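You operate a simulated robot arm through the tools that you are given. There is no shell and no other tool. Be economical: measure what you need, move in short steps, check, and stop when the job is done.

The job below is to be done with a simulated two-armed robot. You get a single attempt, and the scene is never put back.

## Task
Wipe up the spill on the dining table top with the yellow cloth and put it back.

Only the result counts: the job must be done as asked and must still hold three seconds after the hand-in. Knocking over, shifting, dropping, spilling or breaking anything else fails it. Flat cloth is picked up by pressing the open fingertips on it (5 to 10 N) and closing them slowly along it; thin cloth reads only 2 to 8 mm in the jaws.

## Robot
Two 7-joint arms with two-finger parallel grippers on one trunk, on a base that drives. Base frame: it is fixed to the floor where the robot stands at the start and does not move with it; the origin is under the middle of the robot, x ahead of it, y to its left, z up; the surface under the hand at the start is at about z = 750. Lengths are in mm, angles in rad, forces in N, time in s.
The left shoulder is at the start at [70, 134, 1076], the right one opposite. With the tool pointing down near the work surface each hand reaches from about 100 to 640 mm from the robot's upright axis, wherever it stands, measured 20 degrees to its own side. Payload 1.57 kg a hand.
The tool frame of a hand sits at the grasp point between the pads (the TCP): z along the fingers, y along the line on which they close. The tips reach 30 mm beyond it. The gripper opens to 80 mm. The fingers are 17 mm wide and 12 mm thick; the gripper's body (40 by 82 mm) begins 80 mm behind the TCP.
Orientation is that of the tool frame in the base frame, as [roll, pitch, yaw] about the fixed x, y, z axes, in that order (R = Rz(yaw) Ry(pitch) Rx(roll)). With the fingers straight down and closing along the base's y, the tool's x points along the base's -x, its y along +y and its z along -z.

## Interface
- The arms move only by the tool move_arm. It takes "left_increments", "right_increments" or both (then of equal length, played together; a hand with none holds still); each is a list that holds one entry, the list of rows, each a list of 7 numbers: the shift along the base's x, y, z in mm, then the turn, a rotation vector about the base's x, y, z in degrees, then the opening, from 0 (shut) to 1 (fully open). In form: [[[x, y, z, rx, ry, rz, jaw], ...]]. A call has 1 to 10 rows; each row shifts and turns the commanded pose from where the row before left it. Each row takes 0.2 s and may step no farther than 50 mm and 0.15 rad from the row before; otherwise, or with a gripper value out of range, the whole call is refused. A pose out of reach is approached as far as the arm can. The call stops where the force on the tool passes 40 N (or 10 N more than at its start, if that is more) or the arm is blocked; 0.2 s more then pass. The fingers move at their own pace (about 153 mm/s each) and stop on an object; they squeeze with about 37 N. The grip force told is the motor's: it shows also when the fingers shut on nothing. Time passes only in rows, and 0.2 s behind the last, so rows that do not move let the fingers close. The reply holds the time, the measured pose of the TCP, the force on the tool along the base axes, the opening and the grip force, in the units named above and with some noise, with the torque about the TCP (base axes, N m) and any sound that the robot's microphone picked up.
- Cameras (640 x 400 px; columns grow to the right, rows downward): "scene" is now at [126.9, -12.1, 1284.6]; the picture's right is [-0.15, -0.99, 0.00], its down [-0.73, 0.11, -0.67] and it looks along [0.67, -0.10, -0.74] (base axes); focal length 269 px, centre (320, 200). "left" rides on the left gripper at [72, 7, -122] in its tool frame; the picture's right is [-0.09, 1.00, 0.00], its down [-0.84, -0.08, -0.54] and it looks along [-0.54, -0.05, 0.84] (tool axes); focal length 238 px, centre (320, 200). "right" rides on the right gripper at [72, -7, -122] in its tool frame; the picture's right is [0.09, 1.00, 0.00], its down [-0.84, 0.08, -0.54] and it looks along [-0.54, 0.05, 0.84] (tool axes); focal length 238 px, centre (320, 200). There is no depth. A picture from a camera that has moved, and an enlarged one, comes with that camera's place and axes in the base frame and with its lens.
- capture(camera): a new picture of that camera. It takes no simulated time.
- raise_lower(by): slides the trunk up (or, below 0, down) by that many mm; the arms and the scene camera ride with it, the base frame stays. It gives what a move gives, with no picture.
- roll_base(legs): drives the robot by 1 to 6 legs, each [ahead, left, turn to the left] in mm, mm and rad, along the robot's own axes; the way and the turn of a leg run together, so that a leg with both is an arc; at most 1500 mm and 3.142 rad a leg. The arms and the cameras ride along, it lands a little off, and it stops where it bumps. It gives what a move gives.
- head_to(pan, tilt): turns the head with the scene camera to pan (to the left, within 1.501 rad either way) and tilt (down, from -0.506 to 1.204), counted from straight ahead of the robot. It gives what a move gives.
- close_up(camera, box): a new picture of the part [left, top, right, bottom] of that camera's present view, enlarged. It takes no simulated time.
- hand_in(): hands the job in; it is judged then, once.

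Go step by step. Nothing tells you exact positions but the pictures and the camera data: compare them with the known pose of the tool, close in by small moves and look again before you grip or let go. The budget is 120 turns and 108 pictures, counting those below and the enlarged ones. Unless the task says otherwise, let go and move clear before handing in, and close with one line.

The tools are called after "Call:" as a command line: name --argument value ..., lists and objects as JSON in quotes. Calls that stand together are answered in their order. move_arm: Moves the arms, as the interface text tells. Its arguments: {"type":"object","properties":{"left_increments":{"type":"array","items":{"type":"array","items":{"type":"array","items":{"type":"number"}}}},"right_increments":{"type":"array","items":{"type":"array","items":{"type":"array","items":{"type":"number"}}}}},"required":[]} The other tools are called the same way: raise_lower (by) slides the trunk up or down; roll_base (legs) drives the base; head_to (pan, tilt) turns the head that bears the scene camera; capture (camera) takes a picture; close_up (camera, box) takes an enlarged picture of a part of a camera's view; hand_in () hands the job in.

At the start:

```text
time_s: 0.0
left_tcp_pos: [500.0, 145.8, 1000.2]
left_ee_rot: [3.14, 0.0, -3.142]
left_wrist_force: [-0.4, -0.2, 0.7]
left_ft_torque: [0.01, 0.02, -0.04]
left_finger_gap: 80.1
left_grip_force: 0.0
right_tcp_pos: [461.0, -265.1, 1037.6]
right_ee_rot: [-3.142, 0.0, -3.141]
right_wrist_force: [-0.1, -0.4, -0.2]
right_ft_torque: [0.03, -0.02, -0.03]
right_finger_gap: 80.0
right_grip_force: 0.0
trunk travel left (down, up): [-650.0, 290.0]
robot x, y, heading: [0.1, -2.7, -0.002]
head pan, tilt: [-0.15, 0.833]
```

scene: 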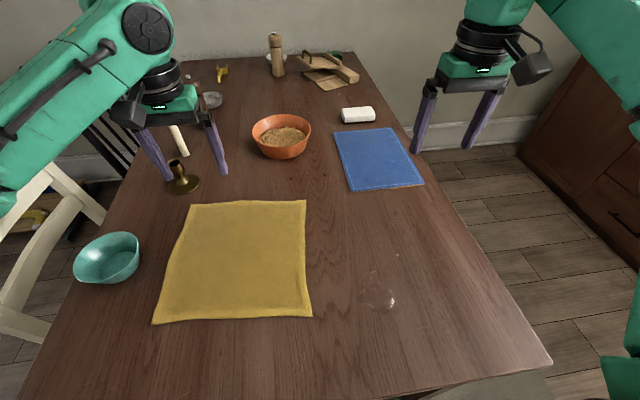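
right: 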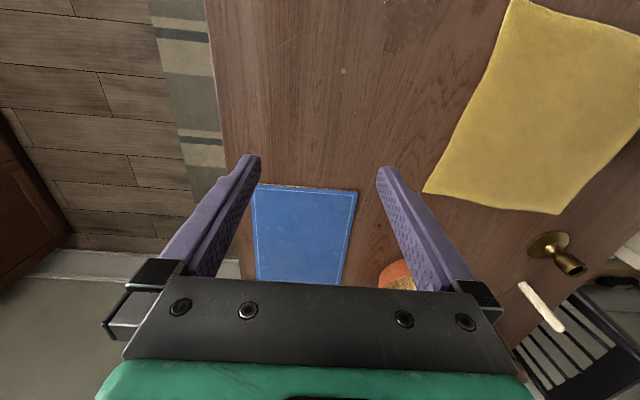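
left: 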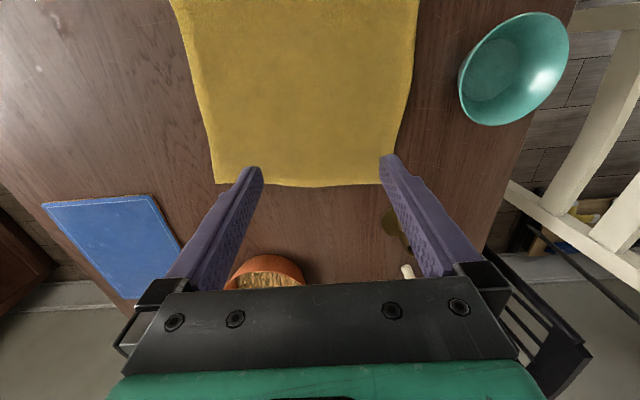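

The yellow cloth lies flat on the table, at roughly x 310–650 and y -45 to 275. A clear spill seems to be near (338, -168), so I'll look closer at both.

Call:
close_up --camera "scene" --box '[300, 220, 460, 350]'

Call:
close_up --camera "scene" --box '[60, 180, 340, 355]'

Call:
head_to --pan -0.15 --tilt 1.1

Call:
capture --camera "scene"

```text
3.08 times, centred on (380, 285) of scene
camera zoom: at [126.9, -12.1, 1284.6], right [-0.15, -0.99, 0.0], down [-0.73, 0.11, -0.67], along [0.67, -0.1, -0.74], focal length 826 px, centre (135, -62)
```

zoom: 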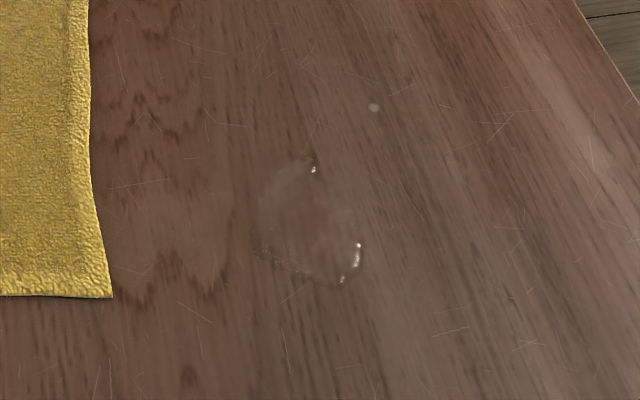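

```text
2.29 times, centred on (200, 268) of scene
camera zoom: at [126.9, -12.1, 1284.6], right [-0.15, -0.99, 0.0], down [-0.73, 0.11, -0.67], along [0.67, -0.1, -0.74], focal length 614 px, centre (594, 46)
```

zoom: 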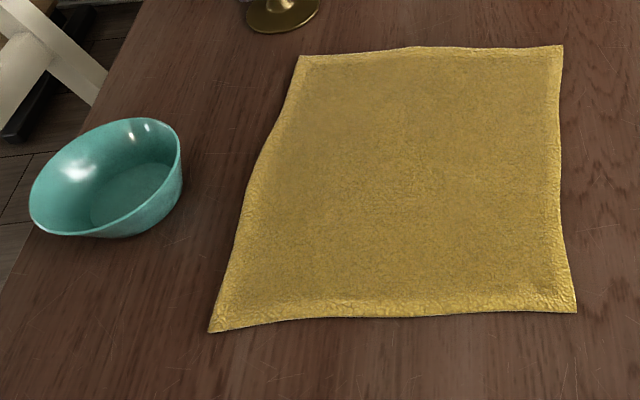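

```text
time_s: 0.8
left_tcp_pos: [499.3, 146.6, 1000.1]
left_ee_rot: [3.141, -0.002, -3.14]
left_wrist_force: [0.0, 0.7, -0.2]
left_ft_torque: [-0.04, 0.02, 0.01]
left_finger_gap: 79.9
left_grip_force: 0.0
right_tcp_pos: [461.4, -265.7, 1037.6]
right_ee_rot: [-3.14, 0.001, 3.14]
right_wrist_force: [0.2, 0.1, -0.3]
right_ft_torque: [0.01, -0.01, 0.01]
right_finger_gap: 80.3
right_grip_force: 0.1
trunk travel left (down, up): [-650.0, 290.0]
robot x, y, heading: [1.8, -0.0, -0.001]
head pan, tilt: [-0.15, 1.1]
```

```text
102 pictures are left
camera scene: at [111.2, -9.8, 1265.5], right [-0.15, -0.99, 0.0], down [-0.88, 0.13, -0.45], along [0.45, -0.07, -0.89], focal length 269 px, centre (320, 200)
```

scene: 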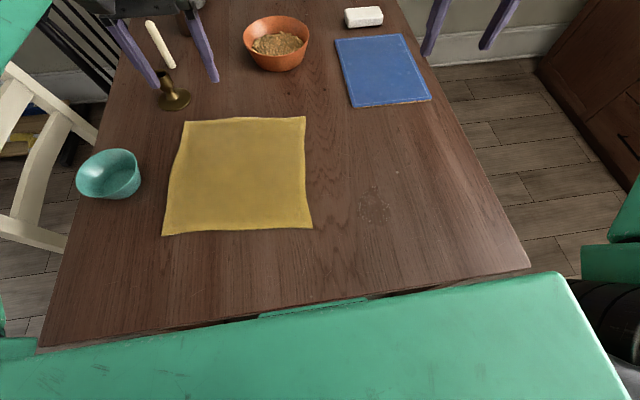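

The spill is about 75×85 mm around (341, -160), with a possible droplet at (417, -233). I'll bring both hands over the cloth, right near its right edge and left near its left edge. That lets me slide it over flat and bring it back the same way.

Call:
move_arm --right_increments '[[[-12, 33.75, -23.4, 0, 0, 0, 0.45], [-12, 33.75, -23.4, 0, 0, 0, 0.45], [-12, 33.75, -23.4, 0, 0, 0, 0.45], [-12, 33.75, -23.4, 0, 0, 0, 0.45], [-12, 33.75, -23.4, 0, 0, 0, 0.45], [-12, 33.75, -23.4, 0, 0, 0, 0.45], [-12, 33.75, -23.4, 0, 0, 0, 0.45], [-12, 33.75, -23.4, 0, 0, 0, 0.45], [0, 0, 0, 0, 0, 0, 0.45]]]' --left_increments '[[[-13.7, 9.8, -18.8, 0, 0, 0, 0.45], [-13.7, 9.8, -18.8, 0, 0, 0, 0.45], [-13.7, 9.8, -18.8, 0, 0, 0, 0.45], [-13.7, 9.8, -18.8, 0, 0, 0, 0.45], [-13.7, 9.8, -18.8, 0, 0, 0, 0.45], [-13.7, 9.8, -18.8, 0, 0, 0, 0.45], [-13.7, 9.8, -18.8, 0, 0, 0, 0.45], [-13.7, 9.8, -18.8, 0, 0, 0, 0.45], [0, 0, 0, 0, 0, 0, 0.45]]]'

Call:
capture --camera "scene"

Call:
capture --camera "right"

Call:
capture --camera "left"

```text
time_s: 2.8
left_tcp_pos: [390.0, 224.1, 851.0]
left_ee_rot: [3.141, 0.0, -3.14]
left_wrist_force: [0.8, 0.3, 0.2]
left_ft_torque: [-0.01, -0.03, 0.02]
left_finger_gap: 35.8
left_grip_force: 0.1
right_tcp_pos: [363.2, 3.7, 849.6]
right_ee_rot: [-3.141, 0.001, 3.14]
right_wrist_force: [0.5, -1.0, -0.4]
right_ft_torque: [0.02, 0.0, 0.02]
right_finger_gap: 36.3
right_grip_force: 0.1
trunk travel left (down, up): [-650.0, 290.0]
robot x, y, heading: [-1.9, 2.6, -0.002]
head pan, tilt: [-0.15, 1.1]
```

```text
101 pictures are left
camera scene: at [111.4, -10.9, 1265.5], right [-0.15, -0.99, 0.0], down [-0.88, 0.13, -0.45], along [0.45, -0.07, -0.89], focal length 269 px, centre (320, 200)
```

scene: 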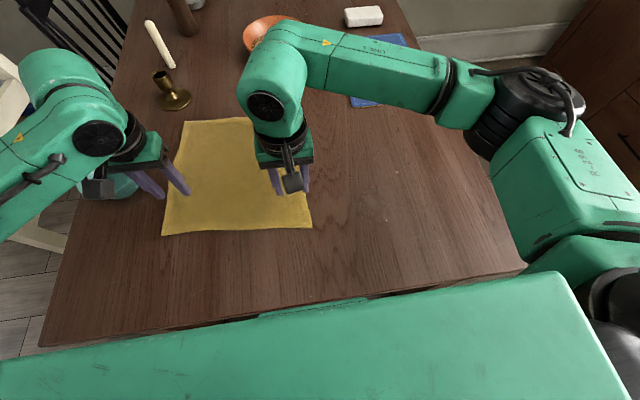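

```text
100 pictures are left
camera right: at [292.2, -3.3, 972.0], right [-0.09, 1.0, 0.0], down [0.84, 0.08, 0.54], along [0.54, 0.05, -0.84], focal length 238 px, centre (320, 200)
```

right: 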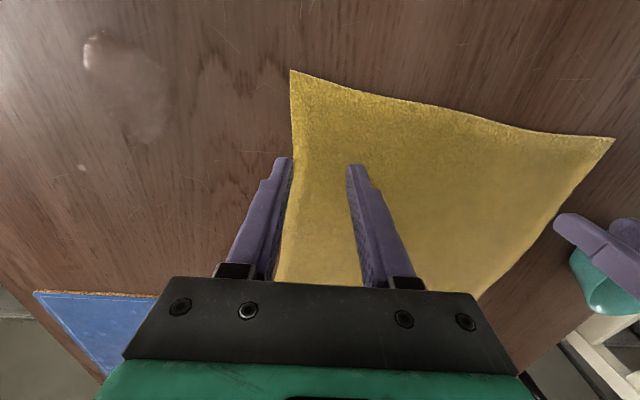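

```text
99 pictures are left
camera left: at [317.8, 230.6, 972.5], right [0.09, 1.0, 0.0], down [0.84, -0.08, 0.54], along [0.54, -0.05, -0.84], focal length 238 px, centre (320, 200)
```

left: 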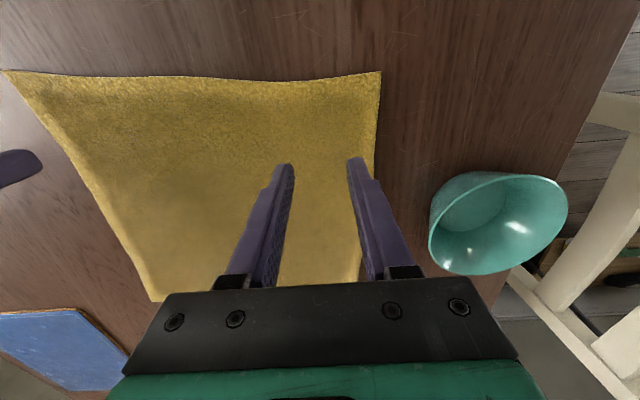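

Both hands hover over the cloth clear of the bowl, and the right finger is slightly close to the edge. I'll shift right a little inward and descend gently.

Call:
move_arm --right_increments '[[[0, 12, -30, 0, 0, 0, 0.45], [0, 0, -26, 0, 0, 0, 0.45], [0, 0, -4, 0, 0, 0, 0.45], [0, 0, 0, 0, 0, 0, 0.45]]]' --left_increments '[[[0, 0, -30, 0, 0, 0, 0.45], [0, 0, -26, 0, 0, 0, 0.45], [0, 0, -5, 0, 0, 0, 0.45], [0, 0, 0, 0, 0, 0, 0.45]]]'

Call:
capture --camera "right"

```text
time_s: 3.8
left_tcp_pos: [389.5, 224.6, 787.3]
left_ee_rot: [-3.141, 0.0, 3.141]
left_wrist_force: [-0.2, -0.3, -0.4]
left_ft_torque: [0.0, 0.02, -0.01]
left_finger_gap: 35.8
left_grip_force: 0.0
right_tcp_pos: [363.2, 17.6, 790.8]
right_ee_rot: [3.14, -0.001, 3.14]
right_wrist_force: [-0.6, -0.5, 0.0]
right_ft_torque: [0.01, 0.02, -0.02]
right_finger_gap: 36.4
right_grip_force: 0.1
trunk travel left (down, up): [-650.0, 290.0]
robot x, y, heading: [4.7, 1.3, 0.004]
head pan, tilt: [-0.15, 1.1]
```

```text
98 pictures are left
camera right: at [292.5, 9.5, 912.5], right [-0.09, 1.0, 0.0], down [0.84, 0.08, 0.54], along [0.54, 0.05, -0.84], focal length 238 px, centre (320, 200)
```

right: 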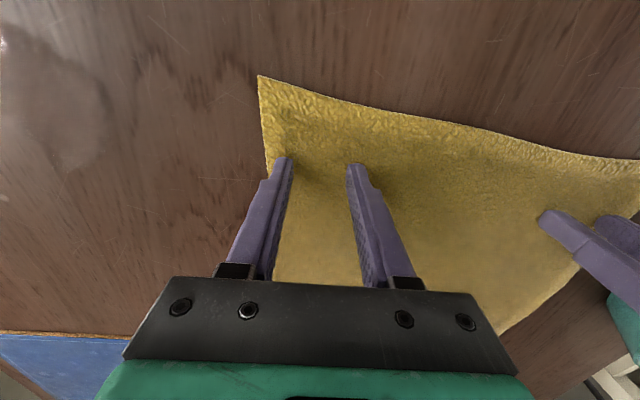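

Call:
move_arm --right_increments '[[[0, 3, -4, 0, 0, 0, 0.45], [0, 0, -3, 0, 0, 0, 0.45], [0, 0, 0, 0, 0, 0, 0.45]]]' --left_increments '[[[0, 0, -2, 0, 0, 0, 0.45], [0, 0, -2, 0, 0, 0, 0.45], [0, 0, 0, 0, 0, 0, 0.45]]]'

```text
time_s: 4.6
left_tcp_pos: [389.5, 224.9, 785.1]
left_ee_rot: [-3.141, 0.0, -3.141]
left_wrist_force: [0.6, 0.0, 0.8]
left_ft_torque: [-0.03, 0.0, -0.01]
left_finger_gap: 36.0
left_grip_force: 0.1
right_tcp_pos: [365.1, 20.0, 783.8]
right_ee_rot: [3.141, -0.002, 3.14]
right_wrist_force: [0.5, -0.1, 3.2]
right_ft_torque: [-0.02, 0.02, -0.02]
right_finger_gap: 36.0
right_grip_force: 0.1
trunk travel left (down, up): [-650.0, 290.0]
robot x, y, heading: [2.0, 0.9, -0.0]
head pan, tilt: [-0.15, 1.1]
```

Right is touching (3 N) at z≈784, and left is about to. A little lower.

Call:
move_arm --right_increments '[[[0, 0, -1, 0, 0, 0, 0.45], [0, 0, 0, 0, 0, 0, 0.45]]]' --left_increments '[[[0, 0, -2, 0, 0, 0, 0.45], [0, 0, 0, 0, 0, 0, 0.45]]]'

```text
time_s: 5.2
left_tcp_pos: [389.1, 224.8, 784.0]
left_ee_rot: [-3.141, 0.002, -3.141]
left_wrist_force: [-0.6, 0.8, 3.1]
left_ft_torque: [0.04, 0.0, 0.03]
left_finger_gap: 36.2
left_grip_force: 0.1
right_tcp_pos: [364.8, 19.9, 782.9]
right_ee_rot: [3.141, 0.003, 3.14]
right_wrist_force: [1.5, 0.1, 8.6]
right_ft_torque: [-0.02, -0.06, -0.02]
right_finger_gap: 36.1
right_grip_force: 0.1
trunk travel left (down, up): [-650.0, 290.0]
robot x, y, heading: [-0.4, 0.2, -0.001]
head pan, tilt: [-0.15, 1.1]
```

Right presses at 8.6 N. I'll add 1 mm on left, then close both slowly.

Call:
move_arm --right_increments '[[[0, 0, 0, 0, 0, 0, 0.45], [0, 0, 0, 0, 0, 0, 0.4], [0, 0, 0, 0, 0, 0, 0.34], [0, 0, 0, 0, 0, 0, 0.28], [0, 0, 0, 0, 0, 0, 0.22], [0, 0, 0, 0, 0, 0, 0.16], [0, 0, 0, 0, 0, 0, 0.1], [0, 0, 0, 0, 0, 0, 0.05], [0, 0, 0, 0, 0, 0, 0], [0, 0, 0, 0, 0, 0, 0]]]' --left_increments '[[[0, 0, -1, 0, 0, 0, 0.45], [0, 0, 0, 0, 0, 0, 0.4], [0, 0, 0, 0, 0, 0, 0.34], [0, 0, 0, 0, 0, 0, 0.28], [0, 0, 0, 0, 0, 0, 0.22], [0, 0, 0, 0, 0, 0, 0.16], [0, 0, 0, 0, 0, 0, 0.1], [0, 0, 0, 0, 0, 0, 0.05], [0, 0, 0, 0, 0, 0, 0], [0, 0, 0, 0, 0, 0, 0]]]'

Call:
capture --camera "right"

Call:
capture --camera "left"

```text
time_s: 7.4
left_tcp_pos: [388.1, 224.1, 782.6]
left_ee_rot: [-3.141, 0.003, -3.14]
left_wrist_force: [-0.3, -4.8, 9.4]
left_ft_torque: [-0.07, -0.04, 0.03]
left_finger_gap: 3.9
left_grip_force: 24.5
right_tcp_pos: [363.3, 20.1, 783.9]
right_ee_rot: [3.139, 0.001, -3.141]
right_wrist_force: [1.0, 4.8, 6.1]
right_ft_torque: [0.11, -0.01, 0.03]
right_finger_gap: 3.8
right_grip_force: 24.8
trunk travel left (down, up): [-650.0, 290.0]
robot x, y, heading: [0.2, -3.3, 0.002]
head pan, tilt: [-0.15, 1.1]
```

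```text
97 pictures are left
camera right: at [291.3, 12.4, 905.7], right [-0.09, 1.0, 0.0], down [0.84, 0.08, 0.54], along [0.54, 0.05, -0.84], focal length 238 px, centre (320, 200)
```

right: 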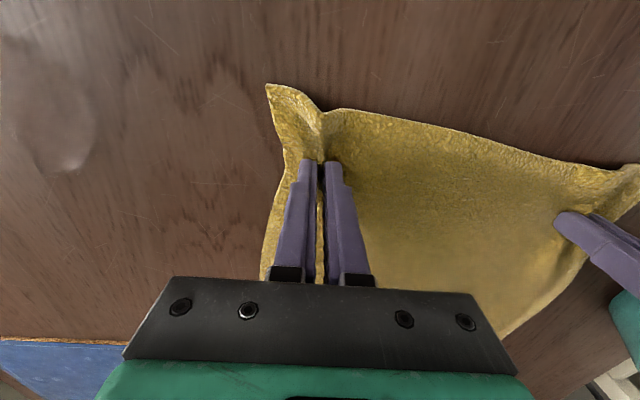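

```text
96 pictures are left
camera left: at [316.1, 231.1, 905.4], right [0.09, 1.0, 0.0], down [0.84, -0.08, 0.54], along [0.54, -0.05, -0.84], focal length 238 px, centre (320, 200)
```

left: 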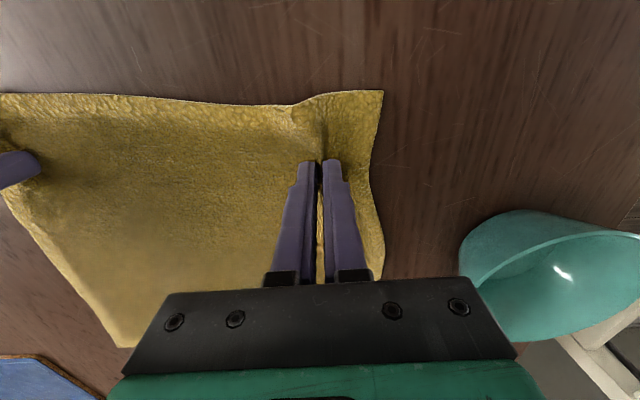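

Both hands hold the cloth (gap about 4 mm). I'll slide them together toward the spill, ending just before it.

Call:
move_arm --right_increments '[[[0, 0, 1, 0, 0, 0, 0], [-10, -20, 0, 0, 0, 0, 0], [-10, -25, 0, 0, 0, 0, 0], [-10, -25, 0, 0, 0, 0, 0], [-10, -25, 0, 0, 0, 0, 0], [-10, -20, 0, 0, 0, 0, 0], [0, 0, 0, 0, 0, 0, 0]]]' --left_increments '[[[0, 0, 4, 0, 0, 0, 0], [-10, -20, 0, 0, 0, 0, 0], [-10, -25, 0, 0, 0, 0, 0], [-10, -25, 0, 0, 0, 0, 0], [-10, -25, 0, 0, 0, 0, 0], [-10, -20, 0, 0, 0, 0, 0], [0, 0, 0, 0, 0, 0, 0]]]'

Call:
capture --camera "right"

Call:
capture --camera "scene"

```text
time_s: 9.0
left_tcp_pos: [339.5, 109.5, 786.2]
left_ee_rot: [-3.14, -0.001, -3.141]
left_wrist_force: [-0.3, -5.1, 0.3]
left_ft_torque: [-0.18, 0.0, -0.01]
left_finger_gap: 3.6
left_grip_force: 24.4
right_tcp_pos: [314.2, -95.3, 783.6]
right_ee_rot: [-3.141, 0.0, 3.141]
right_wrist_force: [0.2, 3.8, 4.2]
right_ft_torque: [0.12, 0.0, 0.03]
right_finger_gap: 3.8
right_grip_force: 25.1
trunk travel left (down, up): [-650.0, 290.0]
robot x, y, heading: [-3.3, 0.4, -0.002]
head pan, tilt: [-0.15, 1.1]
```

```text
95 pictures are left
camera right: at [242.6, -102.7, 906.4], right [-0.09, 1.0, 0.0], down [0.84, 0.08, 0.54], along [0.54, 0.05, -0.84], focal length 238 px, centre (320, 200)
```

right: 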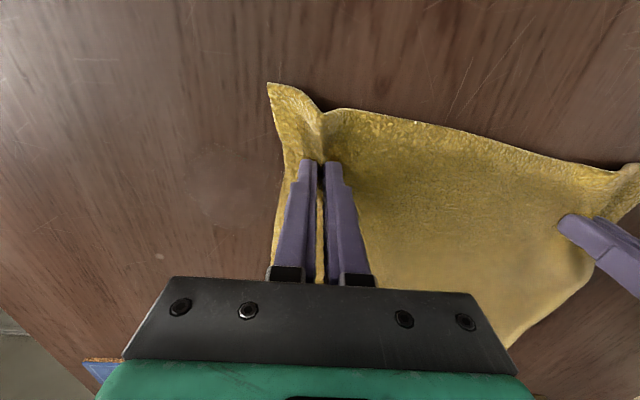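

```text
94 pictures are left
camera scene: at [111.0, -9.3, 1265.5], right [-0.15, -0.99, 0.0], down [-0.88, 0.13, -0.45], along [0.45, -0.07, -0.89], focal length 269 px, centre (320, 200)
```

scene: 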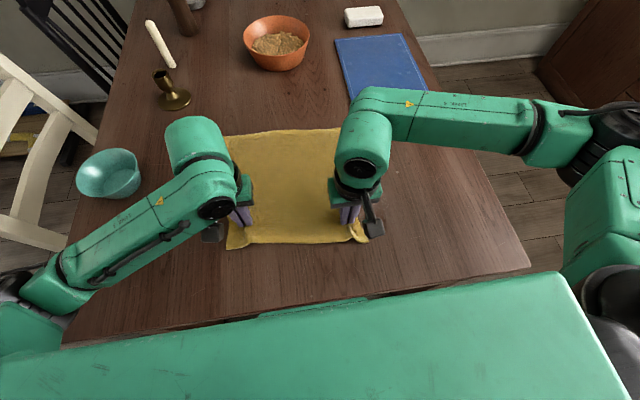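

The cloth slides over nicely. Now I'll wipe across the spill in lanes, pressing lightly with the right hand while left follows.

Call:
move_arm --right_increments '[[[0, -31, -1, 0, 0, 0, 0], [0, -31, 0, 0, 0, 0, 0], [0, -31, 0, 0, 0, 0, 0], [0, -31, 0, 0, 0, 0, 0], [18, 0, 0, 0, 0, 0, 0], [0, 31, 0, 0, 0, 0, 0], [0, 31, 0, 0, 0, 0, 0], [0, 31, 0, 0, 0, 0, 0], [0, 31, 0, 0, 0, 0, 0], [18, 0, 0, 0, 0, 0, 0]]]' --left_increments '[[[0, -31, 0, 0, 0, 0, 0], [0, -31, 0, 0, 0, 0, 0], [0, -31, 0, 0, 0, 0, 0], [0, -31, 0, 0, 0, 0, 0], [18, 0, 0, 0, 0, 0, 0], [0, 31, 0, 0, 0, 0, 0], [0, 31, 0, 0, 0, 0, 0], [0, 31, 0, 0, 0, 0, 0], [0, 31, 0, 0, 0, 0, 0], [18, 0, 0, 0, 0, 0, 0]]]'

Call:
capture --camera "right"

```text
time_s: 11.2
left_tcp_pos: [375.1, 109.2, 787.2]
left_ee_rot: [3.14, 0.002, 3.141]
left_wrist_force: [-0.7, -2.9, 0.4]
left_ft_torque: [-0.09, 0.0, -0.01]
left_finger_gap: 3.6
left_grip_force: 25.0
right_tcp_pos: [349.9, -94.8, 783.4]
right_ee_rot: [3.139, 0.001, -3.14]
right_wrist_force: [-2.9, 5.8, 8.1]
right_ft_torque: [0.17, 0.11, 0.03]
right_finger_gap: 3.9
right_grip_force: 24.5
trunk travel left (down, up): [-650.0, 290.0]
robot x, y, heading: [1.7, -0.4, -0.0]
head pan, tilt: [-0.15, 1.1]
```

```text
93 pictures are left
camera right: at [278.0, -101.7, 905.7], right [-0.09, 1.0, 0.0], down [0.84, 0.08, 0.54], along [0.54, 0.05, -0.84], focal length 238 px, centre (320, 200)
```

right: 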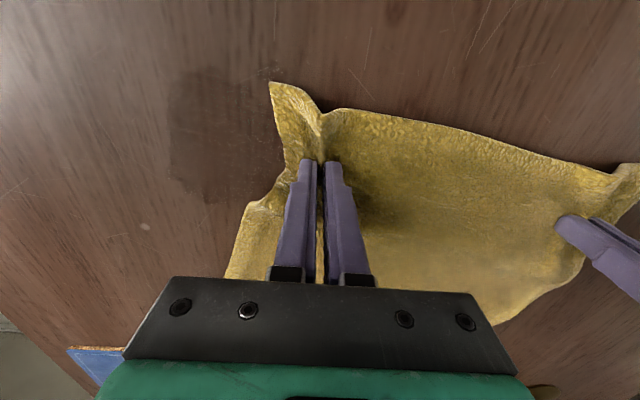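

Where I wiped, the wood now shows only a dark damp patch. I'll continue with the lanes farther out.

Call:
move_arm --right_increments '[[[0, -31, 0, 0, 0, 0, 0], [0, -31, 0, 0, 0, 0, 0], [0, -31, 0, 0, 0, 0, 0], [0, -31, 0, 0, 0, 0, 0], [18, 0, 0, 0, 0, 0, 0], [0, 31, 0, 0, 0, 0, 0], [0, 31, 0, 0, 0, 0, 0], [0, 31, 0, 0, 0, 0, 0], [0, 31, 0, 0, 0, 0, 0], [18, 0, 0, 0, 0, 0, 0]]]' --left_increments '[[[0, -31, 0, 0, 0, 0, 0], [0, -31, 0, 0, 0, 0, 0], [0, -31, 0, 0, 0, 0, 0], [0, -31, 0, 0, 0, 0, 0], [18, 0, 0, 0, 0, 0, 0], [0, 31, 0, 0, 0, 0, 0], [0, 31, 0, 0, 0, 0, 0], [0, 31, 0, 0, 0, 0, 0], [0, 31, 0, 0, 0, 0, 0], [18, 0, 0, 0, 0, 0, 0]]]'

Call:
capture --camera "right"

Call:
capture --camera "scene"

```text
time_s: 13.4
left_tcp_pos: [412.3, 109.7, 785.3]
left_ee_rot: [-3.141, -0.003, -3.141]
left_wrist_force: [-0.2, -4.5, 0.1]
left_ft_torque: [-0.14, 0.06, 0.0]
left_finger_gap: 3.3
left_grip_force: 24.4
right_tcp_pos: [387.0, -95.3, 785.0]
right_ee_rot: [3.139, 0.0, -3.141]
right_wrist_force: [-1.3, 6.4, 5.5]
right_ft_torque: [0.2, 0.02, 0.02]
right_finger_gap: 4.1
right_grip_force: 24.8
trunk travel left (down, up): [-650.0, 290.0]
robot x, y, heading: [-1.2, 1.9, -0.001]
head pan, tilt: [-0.15, 1.1]
```

```text
92 pictures are left
camera right: at [314.9, -102.8, 906.0], right [-0.09, 1.0, 0.0], down [0.84, 0.08, 0.54], along [0.54, 0.05, -0.84], focal length 238 px, centre (320, 200)
```

right: 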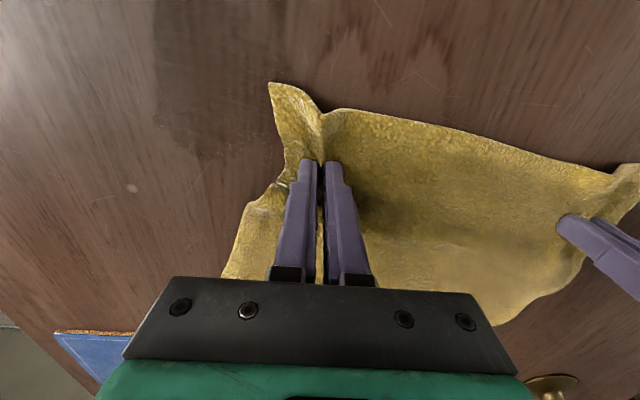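

```text
91 pictures are left
camera scene: at [111.3, -10.6, 1265.5], right [-0.15, -0.99, 0.0], down [-0.88, 0.13, -0.45], along [0.45, -0.07, -0.89], focal length 269 px, centre (320, 200)
```

scene: 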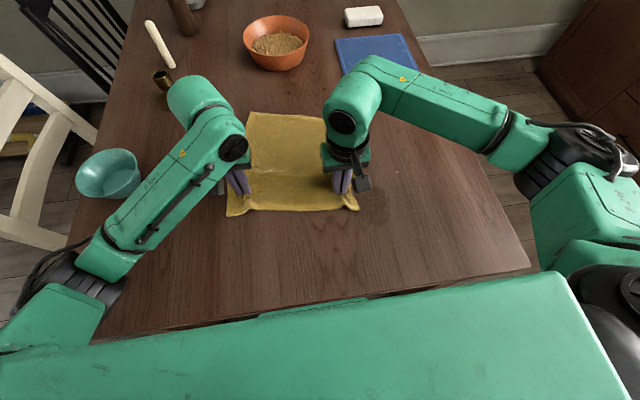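

The main area looks wiped down to a damp film. I need a closer look at the remaining pale spot and at the mat's edge.

Call:
close_up --camera "right" --box '[60, 20, 300, 220]'

Call:
close_up --camera "scene" --box '[220, 20, 480, 240]'

```text
2.00 times, centred on (180, 120) of right
camera zoom: at [314.9, -102.8, 906.0], right [-0.09, 1.0, 0.0], down [0.84, 0.08, 0.54], along [0.54, 0.05, -0.84], focal length 477 px, centre (600, 360)
```

zoom: 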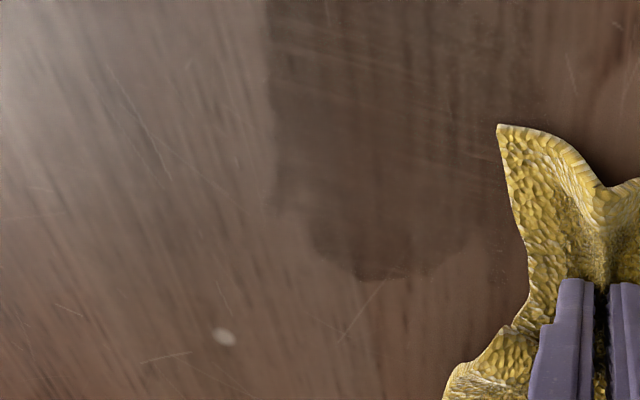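

```text
1.82 times, centred on (350, 130) of scene
camera zoom: at [111.3, -10.6, 1265.5], right [-0.15, -0.99, 0.0], down [-0.88, 0.13, -0.45], along [0.45, -0.07, -0.89], focal length 488 px, centre (266, 327)
```

zoom: 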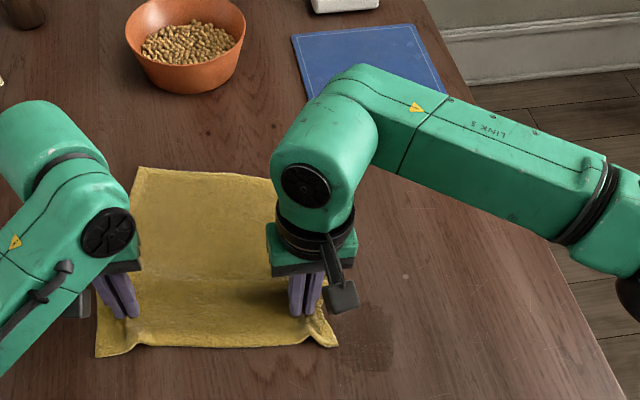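

The patch matches the original spill area and is now only a thin damp film. The pale speck at about (417, -236) may be a droplet, so I'll take the next lanes up to it, watching that the cloth stays off the blue mat.

Call:
move_arm --right_increments '[[[0, -29, -1, 0, 0, 0, 0], [0, -29, 0, 0, 0, 0, 0], [0, -29, 0, 0, 0, 0, 0], [0, -29, 0, 0, 0, 0, 0], [0, -28, 0, 0, 0, 0, 0], [15, 0, 0, 0, 0, 0, 0], [10, 0, 0, 0, 0, 0, 0], [0, 0, 0, 0, 0, 0, 0]]]' --left_increments '[[[0, -29, 0, 0, 0, 0, 0], [0, -29, 0, 0, 0, 0, 0], [0, -29, 0, 0, 0, 0, 0], [0, -29, 0, 0, 0, 0, 0], [0, -28, 0, 0, 0, 0, 0], [15, 0, 0, 0, 0, 0, 0], [10, 0, 0, 0, 0, 0, 0], [0, 0, 0, 0, 0, 0, 0]]]'

Call:
capture --camera "right"

Call:
capture --camera "scene"

```text
time_s: 15.2
left_tcp_pos: [435.1, -34.7, 787.4]
left_ee_rot: [-3.14, 0.001, 3.142]
left_wrist_force: [0.4, -4.4, 0.3]
left_ft_torque: [-0.12, 0.02, -0.01]
left_finger_gap: 3.4
left_grip_force: 24.0
right_tcp_pos: [409.1, -238.2, 782.7]
right_ee_rot: [-3.141, 0.0, 3.139]
right_wrist_force: [-5.0, 3.8, 12.3]
right_ft_torque: [0.07, 0.12, -0.01]
right_finger_gap: 3.8
right_grip_force: 24.9
trunk travel left (down, up): [-650.0, 290.0]
robot x, y, heading: [1.9, 0.9, -0.002]
head pan, tilt: [-0.15, 1.1]
```

```text
88 pictures are left
camera right: at [337.7, -245.9, 905.5], right [-0.09, 1.0, 0.0], down [0.84, 0.08, 0.54], along [0.54, 0.05, -0.84], focal length 238 px, centre (320, 200)
```

right: 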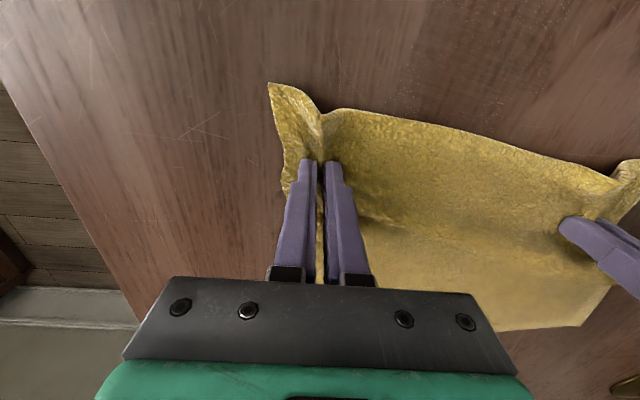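

```text
87 pictures are left
camera scene: at [108.4, -9.2, 1265.7], right [-0.15, -0.99, 0.0], down [-0.88, 0.13, -0.46], along [0.45, -0.07, -0.89], focal length 269 px, centre (320, 200)
```

scene: 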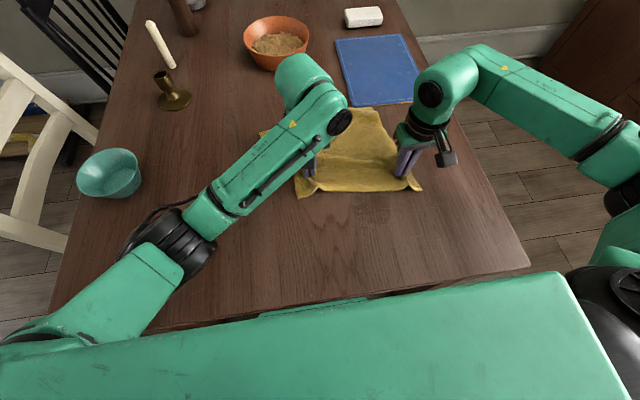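

The cloth stops just short of the mat and the speck is covered. I'll wiggle there, then head back across the damp patch for a second pass.

Call:
move_arm --right_increments '[[[0, 14, 0, 0, 0, 0, 0], [0, -18, 0, 0, 0, 0, 0], [-14, 10, 0, 0, 0, 0, 0], [-14, 0, 0, 0, 0, 0, 0], [0, 30, 0, 0, 0, 0, 0], [0, 35, 0, 0, 0, 0, 0], [0, 30, 0, 0, 0, 0, 0], [0, 30, 0, 0, 0, 0, 0], [0, 0, 0, 0, 0, 0, 0]]]' --left_increments '[[[0, 14, 0, 0, 0, 0, 0], [0, -18, 0, 0, 0, 0, 0], [-14, 10, 0, 0, 0, 0, 0], [-14, 0, 0, 0, 0, 0, 0], [0, 30, 0, 0, 0, 0, 0], [0, 35, 0, 0, 0, 0, 0], [0, 30, 0, 0, 0, 0, 0], [0, 30, 0, 0, 0, 0, 0], [0, 0, 0, 0, 0, 0, 0]]]'

Call:
capture --camera "right"

```text
time_s: 17.2
left_tcp_pos: [409.0, 98.0, 786.5]
left_ee_rot: [3.141, 0.0, -3.141]
left_wrist_force: [-0.2, -4.1, -0.3]
left_ft_torque: [-0.08, 0.01, -0.02]
left_finger_gap: 3.7
left_grip_force: 24.1
right_tcp_pos: [382.9, -106.6, 783.4]
right_ee_rot: [3.138, 0.003, 3.142]
right_wrist_force: [0.7, 3.5, 15.9]
right_ft_torque: [0.04, -0.01, 0.01]
right_finger_gap: 3.5
right_grip_force: 24.7
trunk travel left (down, up): [-650.0, 290.0]
robot x, y, heading: [2.1, 6.4, 0.001]
head pan, tilt: [-0.15, 1.1]
```

```text
86 pictures are left
camera right: at [310.5, -114.5, 905.4], right [-0.09, 1.0, 0.0], down [0.84, 0.08, 0.54], along [0.54, 0.05, -0.84], focal length 238 px, centre (320, 200)
```

right: 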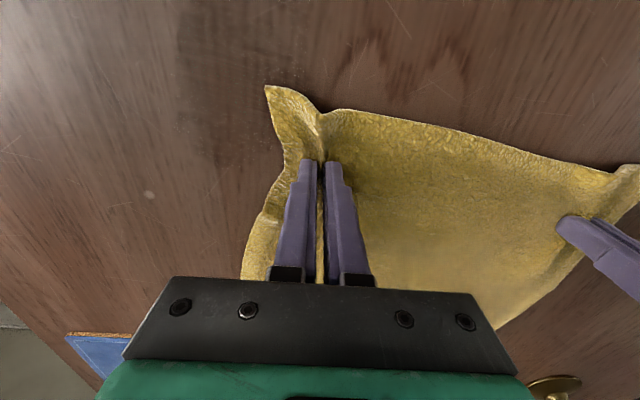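

The speck is unchanged, so it's a mark in the wood and not liquid. The damp patch is fading, so I'll make another set of lanes over it.

Call:
move_arm --right_increments '[[[-14, 0, 0, 0, 0, 0, 0], [0, -30, 0, 0, 0, 0, 0], [0, -30, 0, 0, 0, 0, 0], [0, -30, 0, 0, 0, 0, 0], [0, -30, 0, 0, 0, 0, 0], [-14, 0, 0, 0, 0, 0, 0], [0, 30, 0, 0, 0, 0, 0], [0, 30, 0, 0, 0, 0, 0], [0, 30, 0, 0, 0, 0, 0], [0, 30, 0, 0, 0, 0, 0]]]' --left_increments '[[[-14, 0, 0, 0, 0, 0, 0], [0, -30, 0, 0, 0, 0, 0], [0, -30, 0, 0, 0, 0, 0], [0, -30, 0, 0, 0, 0, 0], [0, -30, 0, 0, 0, 0, 0], [-14, 0, 0, 0, 0, 0, 0], [0, 30, 0, 0, 0, 0, 0], [0, 30, 0, 0, 0, 0, 0], [0, 30, 0, 0, 0, 0, 0], [0, 30, 0, 0, 0, 0, 0]]]'

Call:
move_arm --right_increments '[[[-14, 0, 0, 0, 0, 0, 0], [0, -30, 0, 0, 0, 0, 0], [0, -30, 0, 0, 0, 0, 0], [0, -30, 0, 0, 0, 0, 0], [0, -30, 0, 0, 0, 0, 0], [-14, 0, 0, 0, 0, 0, 0], [0, 30, 0, 0, 0, 0, 0], [0, 30, 0, 0, 0, 0, 0], [0, 30, 0, 0, 0, 0, 0], [0, 30, 0, 0, 0, 0, 0]]]' --left_increments '[[[-14, 0, 0, 0, 0, 0, 0], [0, -30, 0, 0, 0, 0, 0], [0, -30, 0, 0, 0, 0, 0], [0, -30, 0, 0, 0, 0, 0], [0, -30, 0, 0, 0, 0, 0], [-14, 0, 0, 0, 0, 0, 0], [0, 30, 0, 0, 0, 0, 0], [0, 30, 0, 0, 0, 0, 0], [0, 30, 0, 0, 0, 0, 0], [0, 30, 0, 0, 0, 0, 0]]]'

Call:
move_arm --right_increments '[[[-16, 0, 0, 0, 0, 0, 0], [0, -30, 0, 0, 0, 0, 0], [0, -30, 0, 0, 0, 0, 0], [0, -30, 0, 0, 0, 0, 0], [0, -30, 0, 0, 0, 0, 0], [0, 30, 0, 0, 0, 0, 0], [0, 30, 0, 0, 0, 0, 0], [0, 30, 0, 0, 0, 0, 0], [0, 30, 0, 0, 0, 0, 0]]]' --left_increments '[[[-16, 0, 0, 0, 0, 0, 0], [0, -30, 0, 0, 0, 0, 0], [0, -30, 0, 0, 0, 0, 0], [0, -30, 0, 0, 0, 0, 0], [0, -30, 0, 0, 0, 0, 0], [0, 30, 0, 0, 0, 0, 0], [0, 30, 0, 0, 0, 0, 0], [0, 30, 0, 0, 0, 0, 0], [0, 30, 0, 0, 0, 0, 0]]]'

Call:
capture --camera "right"

Call:
capture --camera "scene"

```text
time_s: 19.4
left_tcp_pos: [377.3, 96.5, 786.7]
left_ee_rot: [-3.14, 0.003, 3.138]
left_wrist_force: [-0.5, -5.4, 0.2]
left_ft_torque: [-0.16, 0.01, -0.01]
left_finger_gap: 3.6
left_grip_force: 24.6
right_tcp_pos: [354.9, -107.4, 784.1]
right_ee_rot: [-3.141, 0.003, 3.14]
right_wrist_force: [-1.5, -5.1, 30.0]
right_ft_torque: [-0.23, 0.0, 0.02]
right_finger_gap: 3.5
right_grip_force: 24.2
trunk travel left (down, up): [-650.0, 290.0]
robot x, y, heading: [0.9, -0.7, -0.002]
head pan, tilt: [-0.15, 1.1]
```

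```text
time_s: 21.6
left_tcp_pos: [351.1, 98.1, 786.5]
left_ee_rot: [-3.141, 0.001, -3.141]
left_wrist_force: [-0.4, -5.0, -0.5]
left_ft_torque: [-0.19, 0.03, 0.02]
left_finger_gap: 3.5
left_grip_force: 24.7
right_tcp_pos: [326.9, -105.9, 783.0]
right_ee_rot: [3.14, 0.002, 3.139]
right_wrist_force: [-1.0, -4.6, 25.4]
right_ft_torque: [-0.18, 0.03, 0.02]
right_finger_gap: 3.8
right_grip_force: 24.5
trunk travel left (down, up): [-650.0, 290.0]
robot x, y, heading: [-1.5, 0.2, 0.0]
head pan, tilt: [-0.15, 1.1]
```

```text
time_s: 23.6
left_tcp_pos: [334.1, 96.3, 788.0]
left_ee_rot: [-3.14, 0.001, 3.138]
left_wrist_force: [-0.5, -5.2, 1.0]
left_ft_torque: [-0.19, 0.01, 0.01]
left_finger_gap: 3.7
left_grip_force: 24.5
right_tcp_pos: [309.9, -108.5, 782.9]
right_ee_rot: [-3.139, 0.005, 3.141]
right_wrist_force: [-0.6, -7.6, 37.4]
right_ft_torque: [-0.31, -0.07, -0.05]
right_finger_gap: 3.8
right_grip_force: 24.3
trunk travel left (down, up): [-650.0, 290.0]
robot x, y, heading: [-3.2, -2.3, 0.005]
head pan, tilt: [-0.15, 1.1]
```

```text
85 pictures are left
camera right: at [237.6, -115.1, 905.1], right [-0.09, 1.0, 0.0], down [0.83, 0.08, 0.55], along [0.54, 0.05, -0.84], focal length 238 px, centre (320, 200)
```

right: 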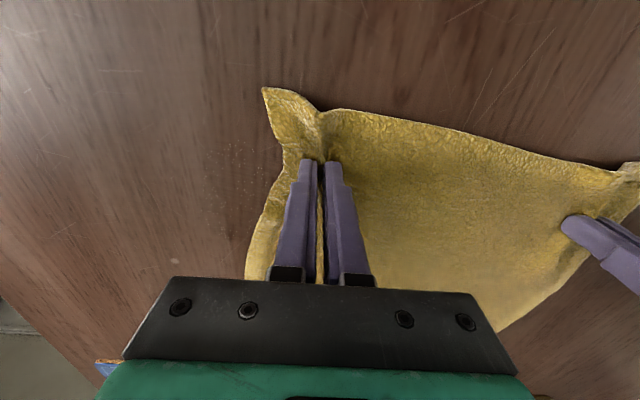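

```text
84 pictures are left
camera scene: at [107.4, -9.3, 1266.0], right [-0.15, -0.99, 0.0], down [-0.88, 0.13, -0.46], along [0.45, -0.07, -0.89], focal length 269 px, centre (320, 200)
```

scene: 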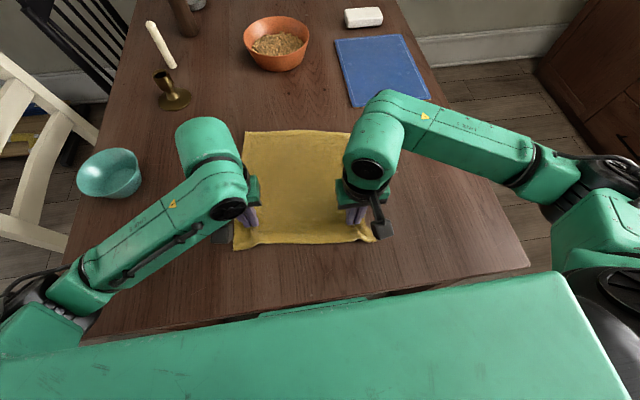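

The patch has nearly vanished, but the right hand's force has crept up to 37 N. I'll raise it 2 mm and inspect.

Call:
move_arm --right_increments '[[[0, 20, 2, 0, 0, 0, 0], [0, 20, 0, 0, 0, 0, 0], [0, 0, 0, 0, 0, 0, 0]]]' --left_increments '[[[0, 20, 0, 0, 0, 0, 0], [0, 20, 0, 0, 0, 0, 0], [0, 0, 0, 0, 0, 0, 0]]]'

Call:
close_up --camera "right" --box '[0, 20, 300, 220]'

Call:
close_up --camera "scene" --box '[320, 160, 480, 260]'

```text
time_s: 24.4
left_tcp_pos: [335.4, 137.3, 786.7]
left_ee_rot: [3.141, -0.001, 3.142]
left_wrist_force: [-0.7, -4.0, -0.1]
left_ft_torque: [-0.11, 0.01, -0.02]
left_finger_gap: 3.7
left_grip_force: 24.5
right_tcp_pos: [310.3, -67.3, 783.6]
right_ee_rot: [3.14, -0.002, -3.141]
right_wrist_force: [-2.4, 3.5, 10.8]
right_ft_torque: [0.08, 0.01, -0.02]
right_finger_gap: 3.7
right_grip_force: 24.2
trunk travel left (down, up): [-650.0, 290.0]
robot x, y, heading: [0.8, 2.0, 0.002]
head pan, tilt: [-0.15, 1.1]
```

```text
2.00 times, centred on (150, 120) of right
camera zoom: at [238.7, -74.6, 905.9], right [-0.09, 1.0, 0.0], down [0.84, 0.08, 0.54], along [0.54, 0.05, -0.84], focal length 477 px, centre (660, 360)
```

zoom: 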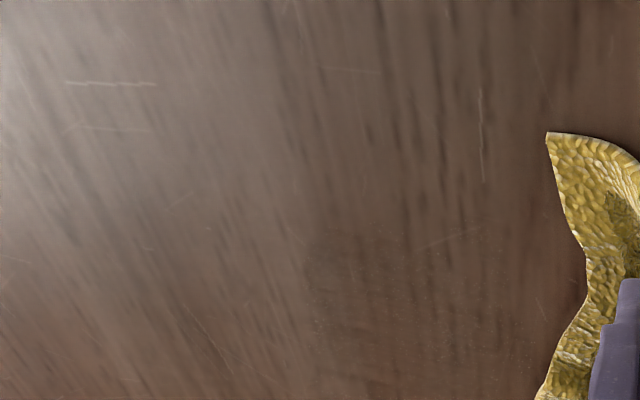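

```text
4.00 times, centred on (400, 210) of scene
camera zoom: at [109.6, -9.6, 1265.4], right [-0.15, -0.99, 0.0], down [-0.88, 0.13, -0.46], along [0.45, -0.07, -0.89], focal length 1074 px, centre (0, 160)
```

zoom: 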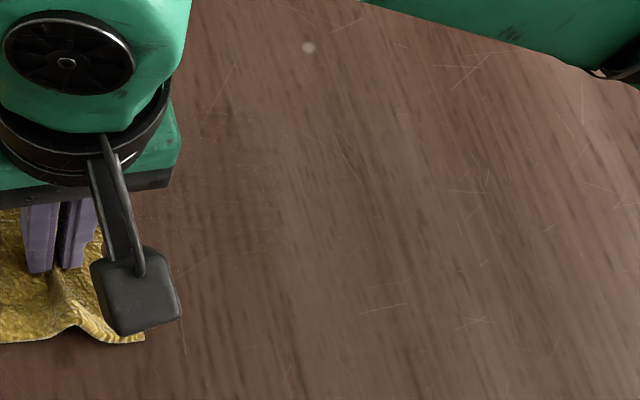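

Only a faint speckle remains around x 308–382, y -150 to -205. I'll do one more full pass with tighter lanes.

Call:
move_arm --right_increments '[[[-10, -40, 0, 0, 0, 0, 0], [0, -40, 0, 0, 0, 0, 0], [0, -40, 0, 0, 0, 0, 0], [0, -40, 0, 0, 0, 0, 0], [12, 0, 0, 0, 0, 0, 0], [0, 36, 0, 0, 0, 0, 0], [0, 36, 0, 0, 0, 0, 0], [0, 36, 0, 0, 0, 0, 0], [12, 0, 0, 0, 0, 0, 0]]]' --left_increments '[[[-10, -40, 0, 0, 0, 0, 0], [0, -40, 0, 0, 0, 0, 0], [0, -40, 0, 0, 0, 0, 0], [0, -40, 0, 0, 0, 0, 0], [12, 0, 0, 0, 0, 0, 0], [0, 36, 0, 0, 0, 0, 0], [0, 36, 0, 0, 0, 0, 0], [0, 36, 0, 0, 0, 0, 0], [12, 0, 0, 0, 0, 0, 0]]]'

Call:
move_arm --right_increments '[[[0, -36, 0, 0, 0, 0, 0], [0, -36, 0, 0, 0, 0, 0], [0, -36, 0, 0, 0, 0, 0], [12, 0, 0, 0, 0, 0, 0], [0, 36, 0, 0, 0, 0, 0], [0, 36, 0, 0, 0, 0, 0], [0, 36, 0, 0, 0, 0, 0], [12, 0, 0, 0, 0, 0, 0]]]' --left_increments '[[[0, -36, 0, 0, 0, 0, 0], [0, -36, 0, 0, 0, 0, 0], [0, -36, 0, 0, 0, 0, 0], [12, 0, 0, 0, 0, 0, 0], [0, 36, 0, 0, 0, 0, 0], [0, 36, 0, 0, 0, 0, 0], [0, 36, 0, 0, 0, 0, 0], [12, 0, 0, 0, 0, 0, 0]]]'

Call:
move_arm --right_increments '[[[0, -36, 0, 0, 0, 0, 0], [0, -36, 0, 0, 0, 0, 0], [0, -36, 0, 0, 0, 0, 0], [12, 0, 0, 0, 0, 0, 0], [0, 36, 0, 0, 0, 0, 0], [0, 36, 0, 0, 0, 0, 0], [0, 36, 0, 0, 0, 0, 0], [12, 0, 0, 0, 0, 0, 0]]]' --left_increments '[[[0, -36, 0, 0, 0, 0, 0], [0, -36, 0, 0, 0, 0, 0], [0, -36, 0, 0, 0, 0, 0], [12, 0, 0, 0, 0, 0, 0], [0, 36, 0, 0, 0, 0, 0], [0, 36, 0, 0, 0, 0, 0], [0, 36, 0, 0, 0, 0, 0], [12, 0, 0, 0, 0, 0, 0]]]'

Call:
move_arm --right_increments '[[[0, -36, 0, 0, 0, 0, 0], [0, -36, 0, 0, 0, 0, 0], [0, -36, 0, 0, 0, 0, 0], [12, 0, 0, 0, 0, 0, 0], [0, 36, 0, 0, 0, 0, 0], [0, 36, 0, 0, 0, 0, 0], [0, 36, 0, 0, 0, 0, 0], [-10, 40, 0, 0, 0, 0, 0], [0, 0, 0, 0, 0, 0, 0]]]' --left_increments '[[[0, -36, 0, 0, 0, 0, 0], [0, -36, 0, 0, 0, 0, 0], [0, -36, 0, 0, 0, 0, 0], [12, 0, 0, 0, 0, 0, 0], [0, 36, 0, 0, 0, 0, 0], [0, 36, 0, 0, 0, 0, 0], [0, 36, 0, 0, 0, 0, 0], [-10, 40, 0, 0, 0, 0, 0], [0, 0, 0, 0, 0, 0, 0]]]'

Call:
close_up --camera "scene" --box '[320, 140, 480, 260]'

Call:
close_up --camera "right" --box '[0, 0, 300, 200]'

```text
time_s: 26.4
left_tcp_pos: [349.7, 85.3, 786.2]
left_ee_rot: [-3.14, 0.0, 3.141]
left_wrist_force: [-0.3, -3.7, -0.9]
left_ft_torque: [-0.13, 0.01, 0.0]
left_finger_gap: 3.5
left_grip_force: 24.8
right_tcp_pos: [324.4, -119.7, 782.1]
right_ee_rot: [3.14, 0.0, 3.141]
right_wrist_force: [-3.3, 5.9, 8.6]
right_ft_torque: [0.14, 0.09, 0.02]
right_finger_gap: 3.7
right_grip_force: 25.2
trunk travel left (down, up): [-650.0, 290.0]
robot x, y, heading: [-1.7, -0.6, 0.003]
head pan, tilt: [-0.15, 1.1]
```

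```text
time_s: 28.2
left_tcp_pos: [373.8, 84.4, 785.3]
left_ee_rot: [3.142, 0.0, 3.142]
left_wrist_force: [-1.0, -3.7, -0.2]
left_ft_torque: [-0.07, -0.02, -0.02]
left_finger_gap: 3.3
left_grip_force: 24.4
right_tcp_pos: [349.5, -119.2, 784.3]
right_ee_rot: [3.139, 0.0, 3.139]
right_wrist_force: [-0.9, 6.3, 4.1]
right_ft_torque: [0.19, -0.03, 0.01]
right_finger_gap: 3.5
right_grip_force: 24.3
trunk travel left (down, up): [-650.0, 290.0]
robot x, y, heading: [0.5, 0.7, -0.001]
head pan, tilt: [-0.15, 1.1]
```

```text
time_s: 30.0
left_tcp_pos: [399.2, 85.9, 786.7]
left_ee_rot: [-3.142, 0.001, 3.141]
left_wrist_force: [-0.8, -4.7, 0.7]
left_ft_torque: [-0.12, 0.02, -0.04]
left_finger_gap: 3.5
left_grip_force: 24.6
right_tcp_pos: [373.1, -119.4, 783.3]
right_ee_rot: [3.141, 0.0, -3.14]
right_wrist_force: [-0.4, 7.3, 7.0]
right_ft_torque: [0.19, 0.04, 0.02]
right_finger_gap: 3.8
right_grip_force: 24.4
trunk travel left (down, up): [-650.0, 290.0]
robot x, y, heading: [-1.3, 1.7, 0.0]
head pan, tilt: [-0.15, 1.1]
```

```text
time_s: 32.0
left_tcp_pos: [399.3, 126.0, 787.6]
left_ee_rot: [-3.141, 0.002, -3.142]
left_wrist_force: [-0.3, -3.8, -0.2]
left_ft_torque: [-0.09, 0.02, 0.01]
left_finger_gap: 3.4
left_grip_force: 23.8
right_tcp_pos: [376.7, -79.1, 783.1]
right_ee_rot: [3.137, 0.0, -3.141]
right_wrist_force: [-0.6, 6.2, 7.0]
right_ft_torque: [0.21, -0.03, 0.05]
right_finger_gap: 3.7
right_grip_force: 25.2
trunk travel left (down, up): [-650.0, 290.0]
robot x, y, heading: [0.4, 0.4, 0.004]
head pan, tilt: [-0.15, 1.1]
```

```text
3.33 times, centred on (400, 200) of scene
camera zoom: at [110.3, -10.2, 1265.6], right [-0.15, -0.99, 0.0], down [-0.88, 0.13, -0.45], along [0.45, -0.07, -0.89], focal length 895 px, centre (53, 200)
```

zoom: 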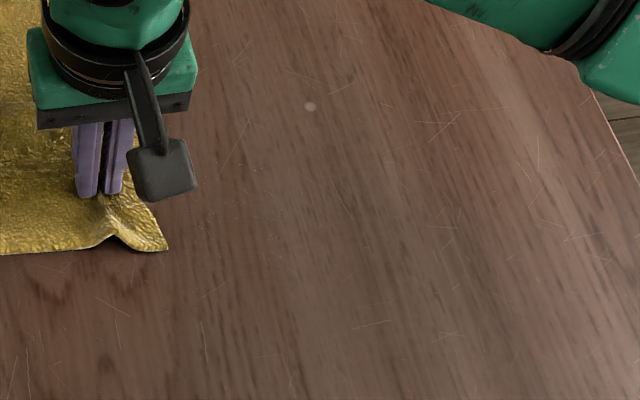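

```text
2.00 times, centred on (150, 100) of right
camera zoom: at [303.6, -86.5, 906.4], right [-0.09, 1.0, 0.0], down [0.84, 0.08, 0.54], along [0.54, 0.05, -0.84], focal length 477 px, centre (660, 400)
```

zoom: 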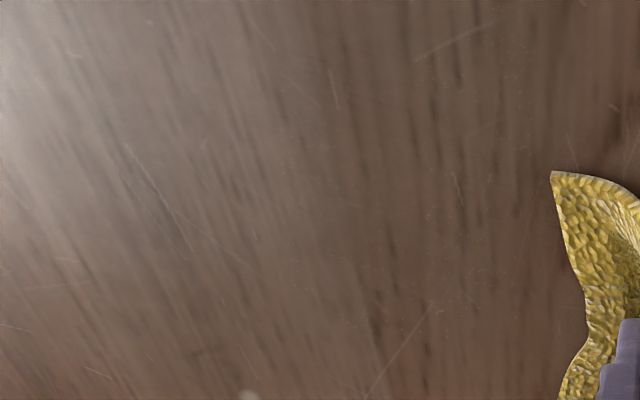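

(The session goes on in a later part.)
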